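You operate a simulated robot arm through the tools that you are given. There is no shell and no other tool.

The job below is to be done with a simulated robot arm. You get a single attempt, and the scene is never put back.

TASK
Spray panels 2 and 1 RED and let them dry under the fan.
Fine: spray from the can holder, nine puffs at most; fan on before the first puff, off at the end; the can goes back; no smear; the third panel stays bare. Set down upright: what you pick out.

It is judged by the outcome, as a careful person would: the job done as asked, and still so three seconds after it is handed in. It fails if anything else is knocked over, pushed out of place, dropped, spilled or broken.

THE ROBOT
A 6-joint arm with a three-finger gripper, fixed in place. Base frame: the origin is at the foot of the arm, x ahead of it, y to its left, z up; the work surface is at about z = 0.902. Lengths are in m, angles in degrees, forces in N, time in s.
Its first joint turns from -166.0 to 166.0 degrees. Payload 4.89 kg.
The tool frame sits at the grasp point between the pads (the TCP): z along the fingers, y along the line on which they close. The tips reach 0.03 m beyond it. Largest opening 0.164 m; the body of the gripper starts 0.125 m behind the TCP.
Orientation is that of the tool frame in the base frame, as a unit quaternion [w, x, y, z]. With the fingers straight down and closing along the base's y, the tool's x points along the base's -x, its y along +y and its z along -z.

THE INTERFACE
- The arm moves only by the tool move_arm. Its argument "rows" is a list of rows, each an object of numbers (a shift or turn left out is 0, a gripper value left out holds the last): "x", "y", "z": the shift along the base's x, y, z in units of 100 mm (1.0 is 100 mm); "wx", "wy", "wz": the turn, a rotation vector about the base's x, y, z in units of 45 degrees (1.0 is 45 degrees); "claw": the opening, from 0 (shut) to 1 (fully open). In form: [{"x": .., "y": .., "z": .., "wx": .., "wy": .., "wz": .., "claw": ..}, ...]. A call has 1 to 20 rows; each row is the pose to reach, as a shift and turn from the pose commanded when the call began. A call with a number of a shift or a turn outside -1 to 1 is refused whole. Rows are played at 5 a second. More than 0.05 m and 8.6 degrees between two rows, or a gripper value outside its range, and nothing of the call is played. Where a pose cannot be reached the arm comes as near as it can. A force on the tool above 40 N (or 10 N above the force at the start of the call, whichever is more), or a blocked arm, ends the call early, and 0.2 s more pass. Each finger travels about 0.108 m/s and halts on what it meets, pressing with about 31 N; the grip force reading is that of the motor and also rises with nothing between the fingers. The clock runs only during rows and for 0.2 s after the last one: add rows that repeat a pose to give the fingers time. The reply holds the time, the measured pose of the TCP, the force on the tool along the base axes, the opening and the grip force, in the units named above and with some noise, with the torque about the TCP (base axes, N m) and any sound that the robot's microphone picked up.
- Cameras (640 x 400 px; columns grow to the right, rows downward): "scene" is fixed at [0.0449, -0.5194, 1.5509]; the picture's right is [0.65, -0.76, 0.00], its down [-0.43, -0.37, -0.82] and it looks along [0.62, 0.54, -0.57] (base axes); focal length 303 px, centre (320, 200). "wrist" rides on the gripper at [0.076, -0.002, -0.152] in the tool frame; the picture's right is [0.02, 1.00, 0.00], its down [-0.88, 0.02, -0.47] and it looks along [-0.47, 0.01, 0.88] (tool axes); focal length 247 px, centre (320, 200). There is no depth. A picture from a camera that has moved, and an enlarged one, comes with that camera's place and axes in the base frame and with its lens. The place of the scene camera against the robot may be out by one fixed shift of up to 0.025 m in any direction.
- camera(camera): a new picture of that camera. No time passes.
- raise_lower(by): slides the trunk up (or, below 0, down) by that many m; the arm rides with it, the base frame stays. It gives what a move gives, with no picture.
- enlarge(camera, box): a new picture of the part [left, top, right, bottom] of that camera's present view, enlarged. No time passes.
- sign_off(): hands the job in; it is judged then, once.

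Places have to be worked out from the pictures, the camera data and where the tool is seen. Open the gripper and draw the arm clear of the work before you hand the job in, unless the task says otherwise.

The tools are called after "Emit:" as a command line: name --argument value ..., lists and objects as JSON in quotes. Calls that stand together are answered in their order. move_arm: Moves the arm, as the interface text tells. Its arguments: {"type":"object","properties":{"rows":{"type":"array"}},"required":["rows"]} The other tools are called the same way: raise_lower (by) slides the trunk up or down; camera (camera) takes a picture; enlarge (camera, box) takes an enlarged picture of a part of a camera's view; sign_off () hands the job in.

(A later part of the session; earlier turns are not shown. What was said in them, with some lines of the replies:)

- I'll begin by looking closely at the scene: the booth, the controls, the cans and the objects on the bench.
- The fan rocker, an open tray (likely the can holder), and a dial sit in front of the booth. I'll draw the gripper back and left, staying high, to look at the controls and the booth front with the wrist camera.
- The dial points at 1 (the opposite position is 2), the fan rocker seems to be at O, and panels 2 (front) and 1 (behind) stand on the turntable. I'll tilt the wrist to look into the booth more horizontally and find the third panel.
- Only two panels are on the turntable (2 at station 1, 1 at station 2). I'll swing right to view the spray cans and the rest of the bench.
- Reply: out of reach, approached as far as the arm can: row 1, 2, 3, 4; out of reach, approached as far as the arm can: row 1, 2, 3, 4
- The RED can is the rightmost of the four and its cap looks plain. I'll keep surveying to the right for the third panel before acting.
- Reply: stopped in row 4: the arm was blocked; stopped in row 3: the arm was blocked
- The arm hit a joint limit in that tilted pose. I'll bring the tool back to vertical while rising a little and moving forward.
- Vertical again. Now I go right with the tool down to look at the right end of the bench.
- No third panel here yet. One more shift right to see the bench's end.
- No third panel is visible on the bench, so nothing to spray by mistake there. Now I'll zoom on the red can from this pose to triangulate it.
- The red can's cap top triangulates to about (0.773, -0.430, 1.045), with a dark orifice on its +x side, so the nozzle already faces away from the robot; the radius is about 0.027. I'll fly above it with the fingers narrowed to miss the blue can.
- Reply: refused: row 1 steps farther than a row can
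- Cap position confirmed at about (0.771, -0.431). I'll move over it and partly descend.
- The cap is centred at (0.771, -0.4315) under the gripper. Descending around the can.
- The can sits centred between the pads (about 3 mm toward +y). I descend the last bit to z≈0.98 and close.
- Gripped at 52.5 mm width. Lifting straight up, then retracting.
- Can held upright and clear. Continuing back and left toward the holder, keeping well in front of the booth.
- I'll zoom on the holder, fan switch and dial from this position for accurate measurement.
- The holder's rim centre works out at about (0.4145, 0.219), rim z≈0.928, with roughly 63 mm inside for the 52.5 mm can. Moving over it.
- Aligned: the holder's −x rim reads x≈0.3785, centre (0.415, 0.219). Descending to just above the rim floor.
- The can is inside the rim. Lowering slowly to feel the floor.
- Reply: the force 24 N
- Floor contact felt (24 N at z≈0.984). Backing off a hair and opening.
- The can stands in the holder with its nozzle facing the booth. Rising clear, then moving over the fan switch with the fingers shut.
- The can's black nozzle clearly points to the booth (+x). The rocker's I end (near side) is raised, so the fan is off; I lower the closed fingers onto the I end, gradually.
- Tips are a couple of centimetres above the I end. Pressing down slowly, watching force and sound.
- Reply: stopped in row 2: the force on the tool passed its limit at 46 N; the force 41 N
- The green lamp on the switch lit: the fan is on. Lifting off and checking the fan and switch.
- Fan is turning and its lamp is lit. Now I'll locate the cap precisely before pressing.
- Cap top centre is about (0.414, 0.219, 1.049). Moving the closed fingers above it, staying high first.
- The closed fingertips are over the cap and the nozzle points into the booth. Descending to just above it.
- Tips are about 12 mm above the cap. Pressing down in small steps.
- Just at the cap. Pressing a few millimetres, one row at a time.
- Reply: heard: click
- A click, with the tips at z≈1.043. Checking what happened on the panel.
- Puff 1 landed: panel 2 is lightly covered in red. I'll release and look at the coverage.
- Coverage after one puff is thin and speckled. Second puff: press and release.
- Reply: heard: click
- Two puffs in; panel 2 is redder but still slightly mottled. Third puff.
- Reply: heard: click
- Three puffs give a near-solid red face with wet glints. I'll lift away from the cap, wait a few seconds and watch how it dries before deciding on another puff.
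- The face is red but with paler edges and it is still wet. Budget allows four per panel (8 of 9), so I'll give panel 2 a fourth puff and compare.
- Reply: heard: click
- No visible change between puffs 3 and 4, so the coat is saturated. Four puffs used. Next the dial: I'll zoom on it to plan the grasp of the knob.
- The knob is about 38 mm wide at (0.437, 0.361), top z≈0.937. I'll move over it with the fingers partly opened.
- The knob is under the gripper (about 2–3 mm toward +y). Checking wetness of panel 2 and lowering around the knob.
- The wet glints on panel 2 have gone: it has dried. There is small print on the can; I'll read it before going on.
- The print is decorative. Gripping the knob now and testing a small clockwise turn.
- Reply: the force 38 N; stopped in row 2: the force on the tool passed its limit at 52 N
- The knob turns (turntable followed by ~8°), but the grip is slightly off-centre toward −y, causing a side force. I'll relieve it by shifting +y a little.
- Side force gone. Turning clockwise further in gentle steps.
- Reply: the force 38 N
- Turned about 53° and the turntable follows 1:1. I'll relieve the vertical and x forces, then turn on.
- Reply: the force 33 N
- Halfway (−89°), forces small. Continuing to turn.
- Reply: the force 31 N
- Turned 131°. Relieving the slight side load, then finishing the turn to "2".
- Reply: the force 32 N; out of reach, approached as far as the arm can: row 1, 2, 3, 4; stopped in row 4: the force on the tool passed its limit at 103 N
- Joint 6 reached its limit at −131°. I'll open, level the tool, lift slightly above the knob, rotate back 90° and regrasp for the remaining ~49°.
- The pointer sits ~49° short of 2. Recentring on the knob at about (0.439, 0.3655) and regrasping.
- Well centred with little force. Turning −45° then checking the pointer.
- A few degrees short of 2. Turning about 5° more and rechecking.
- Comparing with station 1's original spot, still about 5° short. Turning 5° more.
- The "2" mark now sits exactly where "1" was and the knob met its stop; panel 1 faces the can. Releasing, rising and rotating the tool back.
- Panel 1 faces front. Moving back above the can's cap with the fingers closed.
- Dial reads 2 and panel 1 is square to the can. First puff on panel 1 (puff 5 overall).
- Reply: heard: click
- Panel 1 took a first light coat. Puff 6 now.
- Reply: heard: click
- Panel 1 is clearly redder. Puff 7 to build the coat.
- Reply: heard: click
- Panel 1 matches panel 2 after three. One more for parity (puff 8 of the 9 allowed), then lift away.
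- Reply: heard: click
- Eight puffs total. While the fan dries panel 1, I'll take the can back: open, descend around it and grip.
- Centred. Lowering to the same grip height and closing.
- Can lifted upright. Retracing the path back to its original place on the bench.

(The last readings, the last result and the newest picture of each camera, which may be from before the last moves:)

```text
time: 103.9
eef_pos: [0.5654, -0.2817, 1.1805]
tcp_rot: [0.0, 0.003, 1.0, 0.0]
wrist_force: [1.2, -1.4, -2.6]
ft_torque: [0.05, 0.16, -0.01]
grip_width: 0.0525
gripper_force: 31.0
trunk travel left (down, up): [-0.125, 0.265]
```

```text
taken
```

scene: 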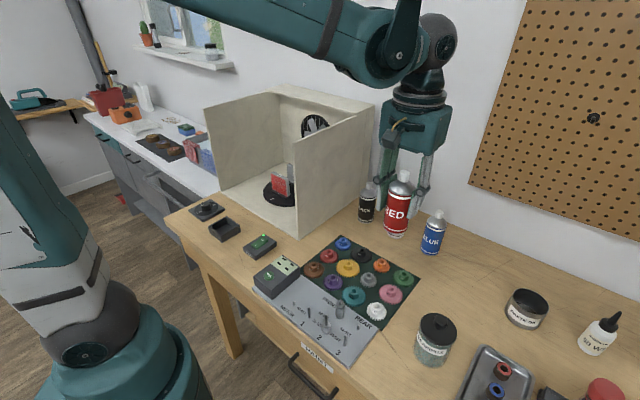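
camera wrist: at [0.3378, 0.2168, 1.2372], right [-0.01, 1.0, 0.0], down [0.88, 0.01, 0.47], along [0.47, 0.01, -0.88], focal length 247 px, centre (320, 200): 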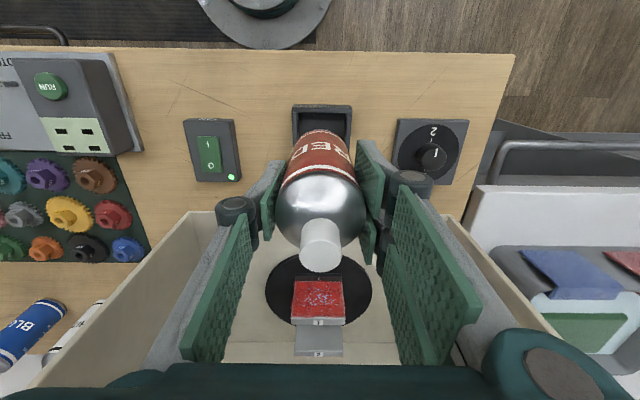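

On track. Continuing to above the original spot (0.769, −0.431).

Emit:
move_arm --rows '[{"y": -0.35, "x": 0.3}, {"y": -0.7, "x": 0.6}, {"y": -1, "x": 0.9}, {"y": -1, "x": 1}]'

Emit:
move_arm --rows '[{"y": -0.2, "x": 0.4}, {"y": -0.4, "x": 0.8}, {"y": -0.49, "x": 1}, {"y": -0.49, "x": 1}]'

Emit:
camera --camera "wrist"

```text
time: 104.9
eef_pos: [0.6645, -0.3818, 1.1815]
tcp_rot: [0.0, 0.004, 1.0, 0.0]
wrist_force: [-0.1, -0.9, -1.7]
ft_torque: [0.1, 0.07, -0.02]
grip_width: 0.0523
gripper_force: 31.8
trunk travel left (down, up): [-0.125, 0.265]
```

```text
time: 105.9
eef_pos: [0.7634, -0.4308, 1.1784]
tcp_rot: [0.0, 0.003, 1.0, 0.0]
wrist_force: [2.0, -0.2, -2.6]
ft_torque: [0.08, 0.13, -0.03]
grip_width: 0.0525
gripper_force: 31.0
trunk travel left (down, up): [-0.125, 0.265]
```

```text
taken
camera wrist: at [0.688, -0.4323, 1.3316], right [-0.01, 1.0, 0.0], down [0.88, 0.01, 0.47], along [0.47, 0.01, -0.88], focal length 247 px, centre (320, 200)
```

wrist: 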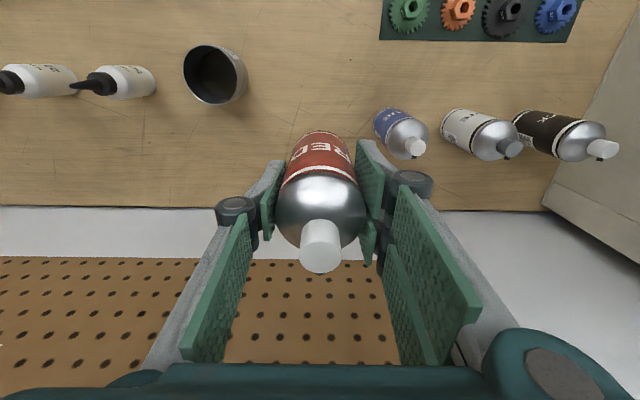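

Over the spot. Lowering with a 5 mm x correction.

Emit:
move_arm --rows '[{"x": 0.05, "z": -0.4}, {"x": 0.05, "z": -0.8}, {"x": 0.05, "z": -1}, {"x": 0.05, "z": -1}]'

Emit:
move_arm --rows '[{"z": -0.3}, {"z": -0.6}, {"z": -0.8}, {"z": -0.87}, {"z": -0.9}, {"z": -0.9}]'

Emit:
enlarge --camera "scene" --box '[400, 150, 550, 290]'

```text
time: 106.9
eef_pos: [0.7662, -0.4312, 1.0774]
tcp_rot: [0.0, 0.003, 1.0, 0.0]
wrist_force: [1.1, -0.8, -2.4]
ft_torque: [0.02, 0.06, -0.01]
grip_width: 0.0526
gripper_force: 31.3
trunk travel left (down, up): [-0.125, 0.265]
```

```text
time: 108.3
eef_pos: [0.7671, -0.4309, 0.9891]
tcp_rot: [0.001, 0.003, 1.0, 0.0]
wrist_force: [0.0, 0.3, -0.8]
ft_torque: [-0.03, -0.01, -0.03]
grip_width: 0.0525
gripper_force: 31.4
trunk travel left (down, up): [-0.125, 0.265]
```

```text
2.86 times, centred on (475, 220) of scene
camera zoom: at [0.0449, -0.5194, 1.5509], right [0.65, -0.76, 0.0], down [-0.43, -0.37, -0.82], along [0.62, 0.54, -0.57], focal length 866 px, centre (-123, 143)
```

zoom: 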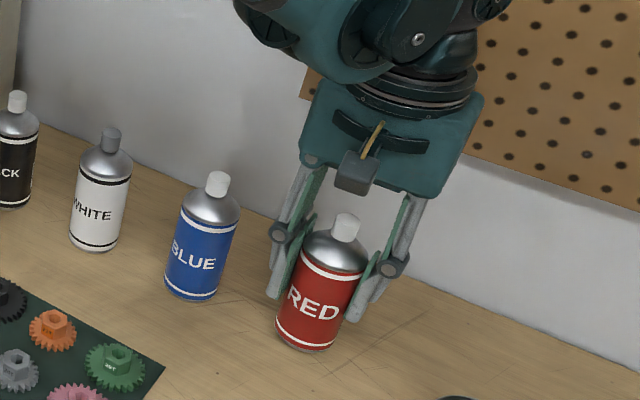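

About 9 mm above the bench. Lowering slowly to contact.

Emit:
move_arm --rows '[{"x": 0.015, "z": -0.03}, {"x": 0.015, "z": -0.06}, {"x": 0.015, "z": -0.08}, {"x": 0.015, "z": -0.08}]'

```text
time: 109.3
eef_pos: [0.7696, -0.4308, 0.9801]
tcp_rot: [0.0, 0.004, 1.0, 0.0]
wrist_force: [0.0, 0.0, -1.4]
ft_torque: [-0.02, -0.03, 0.0]
grip_width: 0.0524
gripper_force: 30.6
trunk travel left (down, up): [-0.125, 0.265]
```

Emit:
move_arm --rows '[{"z": -0.01}, {"z": -0.02}, {"z": -0.02}]'

```text
time: 110.1
eef_pos: [0.7694, -0.431, 0.9792]
tcp_rot: [0.0, 0.003, 1.0, 0.0]
wrist_force: [4.9, -1.0, 13.5]
ft_torque: [-0.15, -0.27, -0.03]
grip_width: 0.0527
gripper_force: 30.8
trunk travel left (down, up): [-0.125, 0.265]
```

Contact (13 N). Releasing and rising straight up.

Emit:
move_arm --rows '[{"z": 0.008}, {"z": 0.008, "claw": 0.4}, {"z": 0.008, "claw": 0.58}, {"z": 0.008, "claw": 0.58}, {"z": 0.3}, {"z": 0.7}, {"z": 1}, {"z": 1}]'

Emit:
camera --camera "scene"

Emit:
camera --camera "wrist"

Emit:
enlarge --camera "scene" --box '[400, 150, 550, 290]'

```text
time: 111.9
eef_pos: [0.7687, -0.43, 1.0784]
tcp_rot: [0.001, 0.004, 1.0, -0.001]
wrist_force: [-0.5, 0.8, 0.7]
ft_torque: [-0.03, -0.07, 0.01]
grip_width: 0.0953
gripper_force: 0.1
trunk travel left (down, up): [-0.125, 0.265]
```

```text
taken
```

scene: 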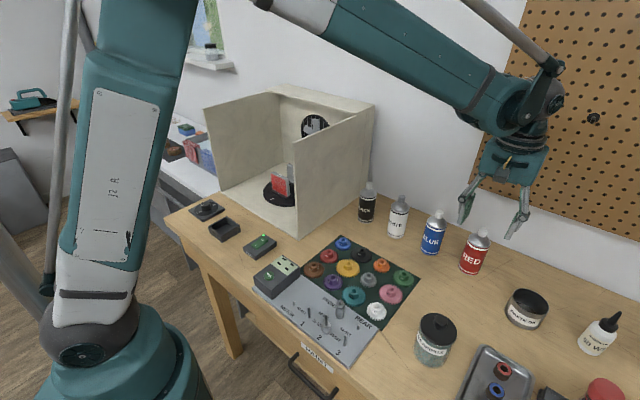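

```text
taken
camera wrist: at [0.6923, -0.4311, 1.2309], right [-0.01, 1.0, 0.0], down [0.88, 0.01, 0.47], along [0.47, 0.01, -0.88], focal length 247 px, centre (320, 200)
```

wrist: 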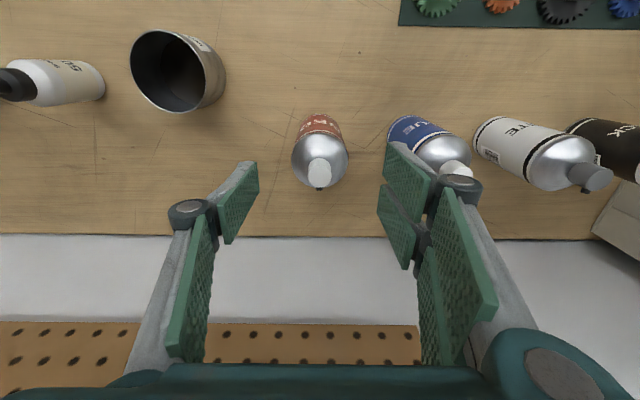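

```text
2.86 times, centred on (475, 220) of scene
camera zoom: at [0.0449, -0.5194, 1.5509], right [0.65, -0.76, 0.0], down [-0.43, -0.37, -0.82], along [0.62, 0.54, -0.57], focal length 866 px, centre (-123, 143)
```

zoom: 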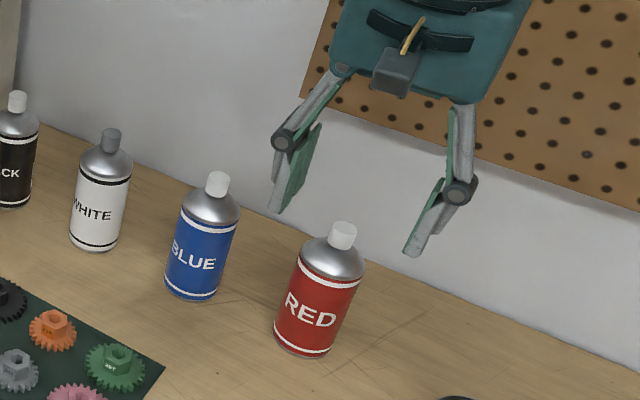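

The red can stands upright at its original spot. Checking whether panel 1 is dry before turning the fan off.

Emit:
enlarge --camera "scene" --box '[270, 165, 296, 200]'

Emit:
move_arm --rows '[{"z": 0.4}, {"z": 0.8}, {"z": 1}, {"z": 1, "x": -0.4}, {"z": 1, "x": -0.8}, {"z": 1, "x": -1}]'

Emit:
move_arm --rows '[{"x": -0.35, "y": 0.35}, {"x": -0.7, "y": 0.7}, {"x": -1, "y": 1}]'

Emit:
move_arm --rows '[{"x": -0.35, "y": 0.35}, {"x": -0.7, "y": 0.7}, {"x": -1, "y": 1}]'

Emit:
move_arm --rows '[{"x": -0.15, "y": 0.4}, {"x": -0.3, "y": 0.8}, {"x": -0.4, "y": 1}]'

Emit:
enlarge --camera "scene" --box '[180, 130, 300, 250]'

```text
11.43 times, centred on (283, 182) of scene
camera zoom: at [0.0449, -0.5194, 1.5509], right [0.65, -0.76, 0.0], down [-0.43, -0.37, -0.82], along [0.62, 0.54, -0.57], focal length 3466 px, centre (743, 400)
```

zoom: 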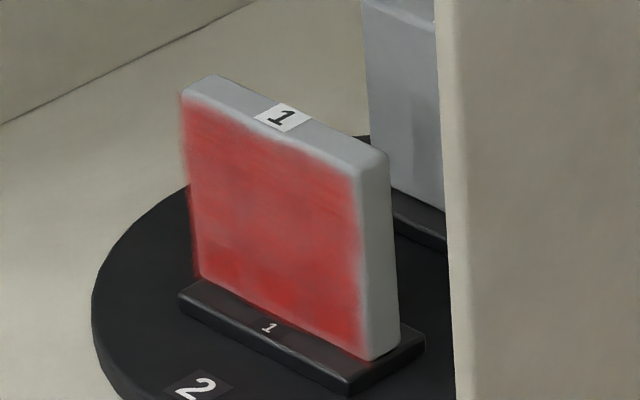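

```text
time: 113.3
eef_pos: [0.6678, -0.4289, 1.1787]
tcp_rot: [0.0, 0.004, 1.0, 0.0]
wrist_force: [0.8, -0.4, -0.5]
ft_torque: [-0.02, 0.08, -0.03]
grip_width: 0.0953
gripper_force: 0.0
trunk travel left (down, up): [-0.125, 0.265]
```

```text
time: 114.1
eef_pos: [0.5716, -0.3316, 1.1798]
tcp_rot: [0.0, 0.003, 1.0, 0.001]
wrist_force: [2.4, -1.8, -1.4]
ft_torque: [0.25, 0.32, 0.01]
grip_width: 0.0954
gripper_force: 0.1
trunk travel left (down, up): [-0.125, 0.265]
```

```text
time: 114.9
eef_pos: [0.4688, -0.2328, 1.1778]
tcp_rot: [0.0, 0.004, 1.0, 0.0]
wrist_force: [3.3, -1.7, -0.9]
ft_torque: [0.24, 0.36, 0.03]
grip_width: 0.0952
gripper_force: 0.0
trunk travel left (down, up): [-0.125, 0.265]
```

```text
time: 115.7
eef_pos: [0.4296, -0.1322, 1.1802]
tcp_rot: [0.0, 0.004, 1.0, 0.0]
wrist_force: [1.5, -1.3, 0.2]
ft_torque: [0.14, 0.16, 0.01]
grip_width: 0.095
gripper_force: 0.0
trunk travel left (down, up): [-0.125, 0.265]
```

```text
3.33 times, centred on (240, 190) of scene
camera zoom: at [0.0449, -0.5194, 1.5509], right [0.65, -0.76, 0.0], down [-0.43, -0.37, -0.82], along [0.62, 0.54, -0.57], focal length 1011 px, centre (587, 233)
```

zoom: 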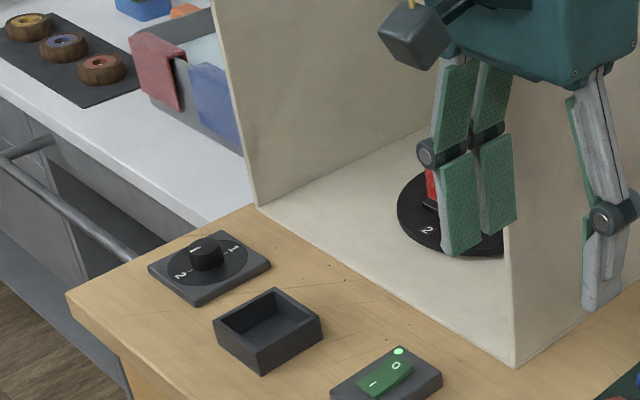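

Panel 1 is dry, glints gone. Moving over the fan switch with the fingers still open to see the rocker before pressing O.

Emit:
move_arm --rows '[{"y": 0.4}, {"y": 0.8}, {"y": 1}]'

Emit:
move_arm --rows '[{"y": 0.4}, {"y": 0.8}, {"y": 1}, {"y": 1}]'

Emit:
enlarge --camera "wrist" --box '[270, 90, 370, 210]'

```text
time: 116.5
eef_pos: [0.43, -0.0308, 1.1795]
tcp_rot: [0.0, 0.003, 1.0, -0.001]
wrist_force: [0.1, -0.2, 0.1]
ft_torque: [0.06, 0.04, 0.0]
grip_width: 0.0952
gripper_force: 0.0
trunk travel left (down, up): [-0.125, 0.265]
```

```text
time: 117.5
eef_pos: [0.4314, 0.0694, 1.18]
tcp_rot: [0.0, 0.003, 1.0, 0.0]
wrist_force: [-0.7, -1.6, -0.2]
ft_torque: [0.07, 0.02, 0.0]
grip_width: 0.0953
gripper_force: 0.1
trunk travel left (down, up): [-0.125, 0.265]
```

```text
3.33 times, centred on (320, 150) of wrist
camera zoom: at [0.3547, 0.0683, 1.333], right [-0.02, 1.0, 0.0], down [0.88, 0.01, 0.47], along [0.47, 0.01, -0.88], focal length 823 px, centre (320, 367)
```

zoom: 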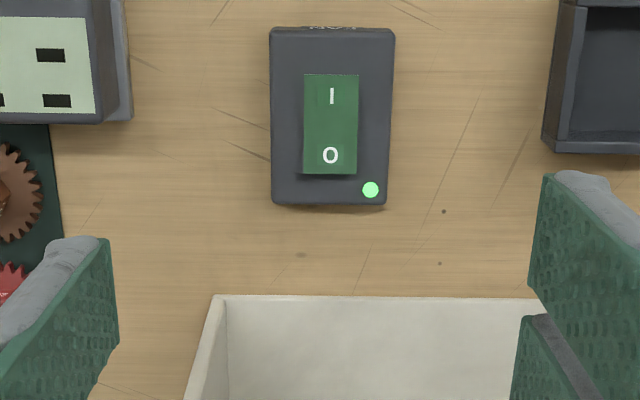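

The rocker's O end is at x≈0.453–0.462, y≈0.076. Closing fingers and going down above it.

Emit:
move_arm --rows '[{"x": 0.15, "y": 0.06, "claw": 0}, {"x": 0.25, "y": 0.06, "claw": 0}, {"x": 0.25, "y": 0.06, "z": -0.4}, {"x": 0.25, "y": 0.06, "z": -0.8}, {"x": 0.25, "y": 0.06, "z": -1}]'

Emit:
move_arm --rows '[{"z": -0.4}, {"z": -0.8}, {"z": -0.95}, {"z": -1}, {"z": -1}]'

Emit:
enlarge --camera "scene" --box '[210, 190, 310, 270]'

```text
time: 118.7
eef_pos: [0.4547, 0.0754, 1.0811]
tcp_rot: [0.0, 0.003, 1.0, 0.0]
wrist_force: [0.0, 0.1, -0.4]
ft_torque: [0.04, -0.12, 0.01]
grip_width: 0.0002
gripper_force: 30.9
trunk travel left (down, up): [-0.125, 0.265]
```

```text
time: 119.9
eef_pos: [0.4547, 0.0753, 0.9798]
tcp_rot: [0.0, 0.004, 1.0, 0.0]
wrist_force: [0.3, 0.1, -0.7]
ft_torque: [-0.02, 0.04, 0.03]
grip_width: 0.0
gripper_force: 31.1
trunk travel left (down, up): [-0.125, 0.265]
```

```text
5.00 times, centred on (260, 230) of scene
camera zoom: at [0.0449, -0.5194, 1.5509], right [0.65, -0.76, 0.0], down [-0.43, -0.37, -0.82], along [0.62, 0.54, -0.57], focal length 1516 px, centre (620, 50)
```

zoom: 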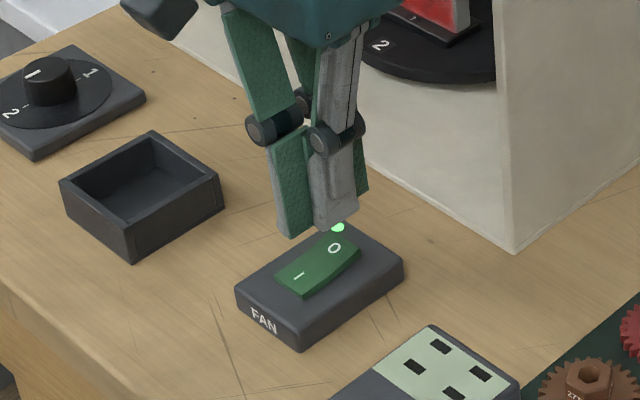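

Above the raised O end. Pressing slowly.

Emit:
move_arm --rows '[{"z": -0.06}, {"z": -0.12}, {"z": -0.17}, {"z": -0.2}, {"z": -0.23}]'

Emit:
enlarge --camera "scene" --box '[210, 190, 310, 270]'

```text
time: 121.1
eef_pos: [0.4543, 0.0758, 0.9566]
tcp_rot: [0.0, 0.003, 1.0, 0.0]
wrist_force: [0.4, 0.3, 1.0]
ft_torque: [-0.02, -0.03, -0.02]
grip_width: 0.0004
gripper_force: 44.5
trunk travel left (down, up): [-0.125, 0.265]
```

```text
5.00 times, centred on (260, 230) of scene
camera zoom: at [0.0449, -0.5194, 1.5509], right [0.65, -0.76, 0.0], down [-0.43, -0.37, -0.82], along [0.62, 0.54, -0.57], focal length 1516 px, centre (620, 50)
```

zoom: 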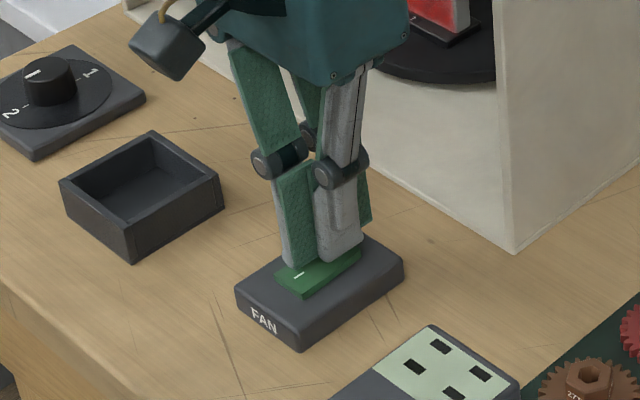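

Nearly touching. A few more millimetres.

Emit:
move_arm --rows '[{"z": -0.01}, {"z": -0.02}, {"z": -0.03}, {"z": -0.04}]'

Emit:
enlarge --camera "scene" --box '[210, 190, 310, 270]'

```text
time: 122.2
eef_pos: [0.455, 0.0752, 0.9541]
tcp_rot: [0.001, 0.003, 1.0, 0.0]
wrist_force: [-6.9, -1.0, 34.5]
ft_torque: [0.06, 0.7, 0.03]
grip_width: 0.0061
gripper_force: 45.0
trunk travel left (down, up): [-0.125, 0.265]
stopped in row 4: the force on the tool passed its limit at 43 N (the readings are from after the stop); the commanded pose is now the measured one
```

```text
5.00 times, centred on (260, 230) of scene
camera zoom: at [0.0449, -0.5194, 1.5509], right [0.65, -0.76, 0.0], down [-0.43, -0.37, -0.82], along [0.62, 0.54, -0.57], focal length 1516 px, centre (620, 50)
```

zoom: 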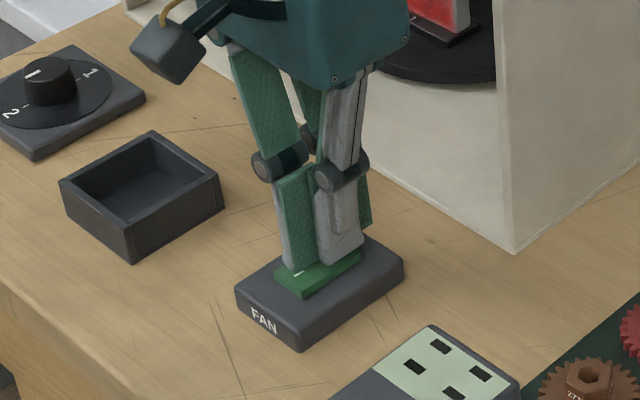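

The press reached its force limit. Lifting to see the lamp and rocker.

Emit:
move_arm --rows '[{"z": 0.1}, {"z": 0.4}, {"z": 0.8}, {"z": 1}, {"z": 1}]'

Emit:
enlarge --camera "scene" --box '[210, 190, 310, 270]'

Emit:
enlarge --camera "scene" --box '[290, 105, 340, 145]'

```text
time: 123.4
eef_pos: [0.4543, 0.0752, 1.0548]
tcp_rot: [0.0, 0.004, 1.0, 0.0]
wrist_force: [-0.4, 0.2, -0.7]
ft_torque: [0.04, -0.07, -0.03]
grip_width: 0.0002
gripper_force: 44.9
trunk travel left (down, up): [-0.125, 0.265]
```

```text
5.00 times, centred on (260, 230) of scene
camera zoom: at [0.0449, -0.5194, 1.5509], right [0.65, -0.76, 0.0], down [-0.43, -0.37, -0.82], along [0.62, 0.54, -0.57], focal length 1516 px, centre (620, 50)
```

zoom: 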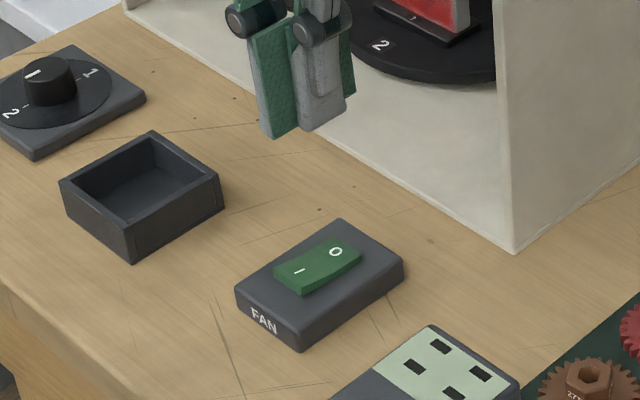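

```text
10.00 times, centred on (315, 125) of scene
camera zoom: at [0.0449, -0.5194, 1.5509], right [0.65, -0.76, 0.0], down [-0.43, -0.37, -0.82], along [0.62, 0.54, -0.57], focal length 3033 px, centre (370, 950)
```

zoom: 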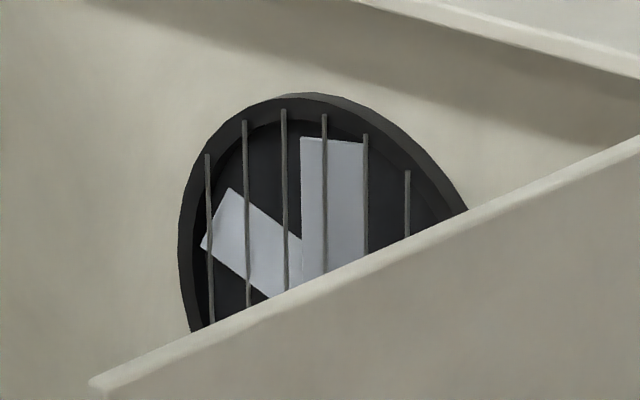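

Lamp out and rocker at O: the fan is off. I'll rise, open the gripper and draw the arm clear, then take final pictures.

Emit:
move_arm --rows '[{"z": 0.4}, {"z": 0.8}, {"z": 1, "claw": 0.6}, {"z": 1, "claw": 1, "y": -0.3}, {"z": 1, "y": -0.7}, {"z": 1, "y": -1}]'

Emit:
move_arm --rows '[{"z": 0.3, "y": -0.3}, {"z": 0.6, "y": -0.6}, {"z": 0.9, "y": -0.9}, {"z": 0.9, "y": -1}, {"z": 0.9, "y": -1}]'

Emit:
camera --camera "scene"

Emit:
enlarge --camera "scene" --box '[180, 90, 360, 250]'

Emit:
enlarge --camera "scene" --box '[290, 105, 340, 145]'

Emit:
camera --camera "wrist"

```text
time: 124.8
eef_pos: [0.4543, -0.0253, 1.1532]
tcp_rot: [0.0, 0.004, 1.0, 0.0]
wrist_force: [-0.7, 0.6, -0.2]
ft_torque: [-0.06, -0.03, -0.02]
grip_width: 0.164
gripper_force: 0.0
trunk travel left (down, up): [-0.125, 0.265]
```

```text
time: 126.0
eef_pos: [0.4556, -0.1235, 1.2435]
tcp_rot: [0.0, 0.004, 1.0, 0.0]
wrist_force: [-0.4, -0.4, 0.0]
ft_torque: [0.01, 0.0, 0.01]
grip_width: 0.1638
gripper_force: 0.0
trunk travel left (down, up): [-0.125, 0.265]
```

```text
taken
```

scene: 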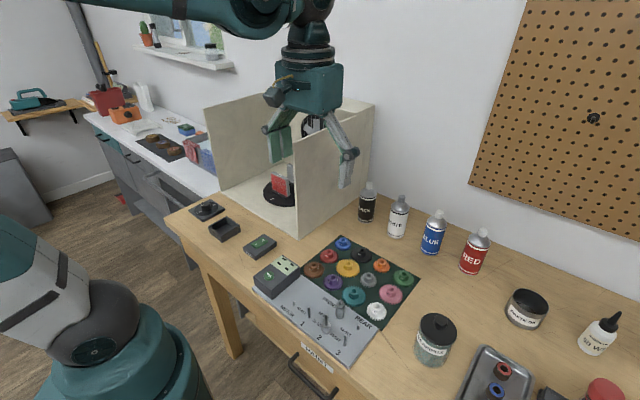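

```text
2.50 times, centred on (270, 170) of scene
camera zoom: at [0.0449, -0.5194, 1.5509], right [0.65, -0.76, 0.0], down [-0.43, -0.37, -0.82], along [0.62, 0.54, -0.57], focal length 758 px, centre (445, 275)
```

zoom: 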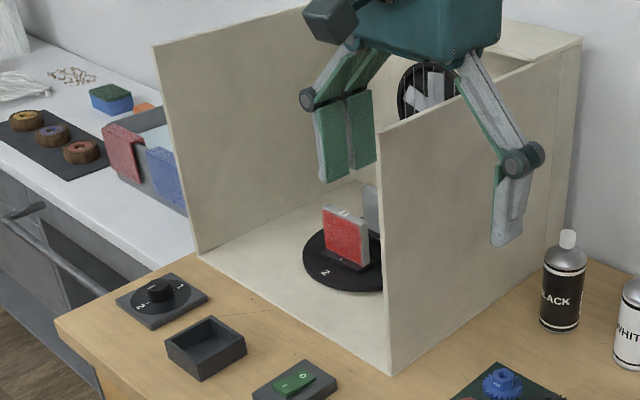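

```text
10.00 times, centred on (315, 125) of scene
camera zoom: at [0.0449, -0.5194, 1.5509], right [0.65, -0.76, 0.0], down [-0.43, -0.37, -0.82], along [0.62, 0.54, -0.57], focal length 3033 px, centre (370, 950)
```

zoom: 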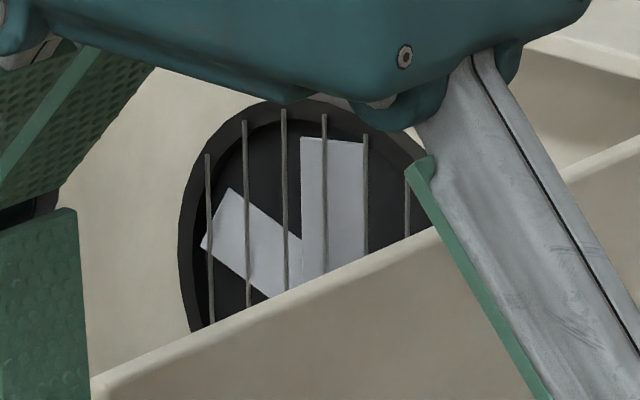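

```text
taken
camera wrist: at [0.3797, -0.1258, 1.3956], right [-0.01, 1.0, 0.0], down [0.88, 0.01, 0.47], along [0.47, 0.01, -0.88], focal length 247 px, centre (320, 200)
```

wrist: 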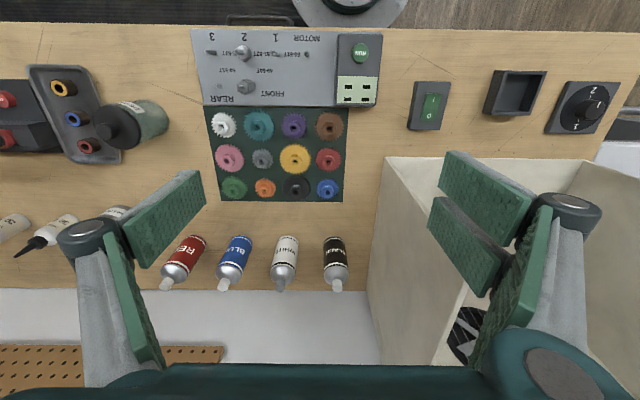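

The fan blades are now still, with its lamp out. Both panels are red and dry, the red can is back upright in its row, and the arm is clear with the gripper open. I used 8 puffs. I saw no third panel anywhere, and nothing else was sprayed. Handing in.

Emit:
sign_off

```text
The job is handed in.
```

Panels 2 and 1 are sprayed red and dry, and the job is handed in. I haven't seen the judge's result.

- **Puffs:** I used eight of the nine allowed, four on each panel, all from the can holder. The coat looked full after three; the fourth on panel 2 made no visible difference, and panel 1 got a fourth to match.
- **Fan:** It was on before the first puff. I switched it off at the end, once both faces had lost their wet glints. Its lamp is out and the blades have stopped.
- **Turntable:** I turned the dial from 1 to 2 to bring panel 1 to the front, after panel 2 had dried. I left the dial at 2. I did not look at panel 2's painted face again after that, because it now faces the back of the booth.
- **Can:** The red can is back upright in its original place in the row.
- **Third panel:** I could not find a third panel on the turntable or anywhere on the bench. The spray went only at panels 2 and 1.

Nothing was touched while wet, and I saw nothing else moved or knocked over.
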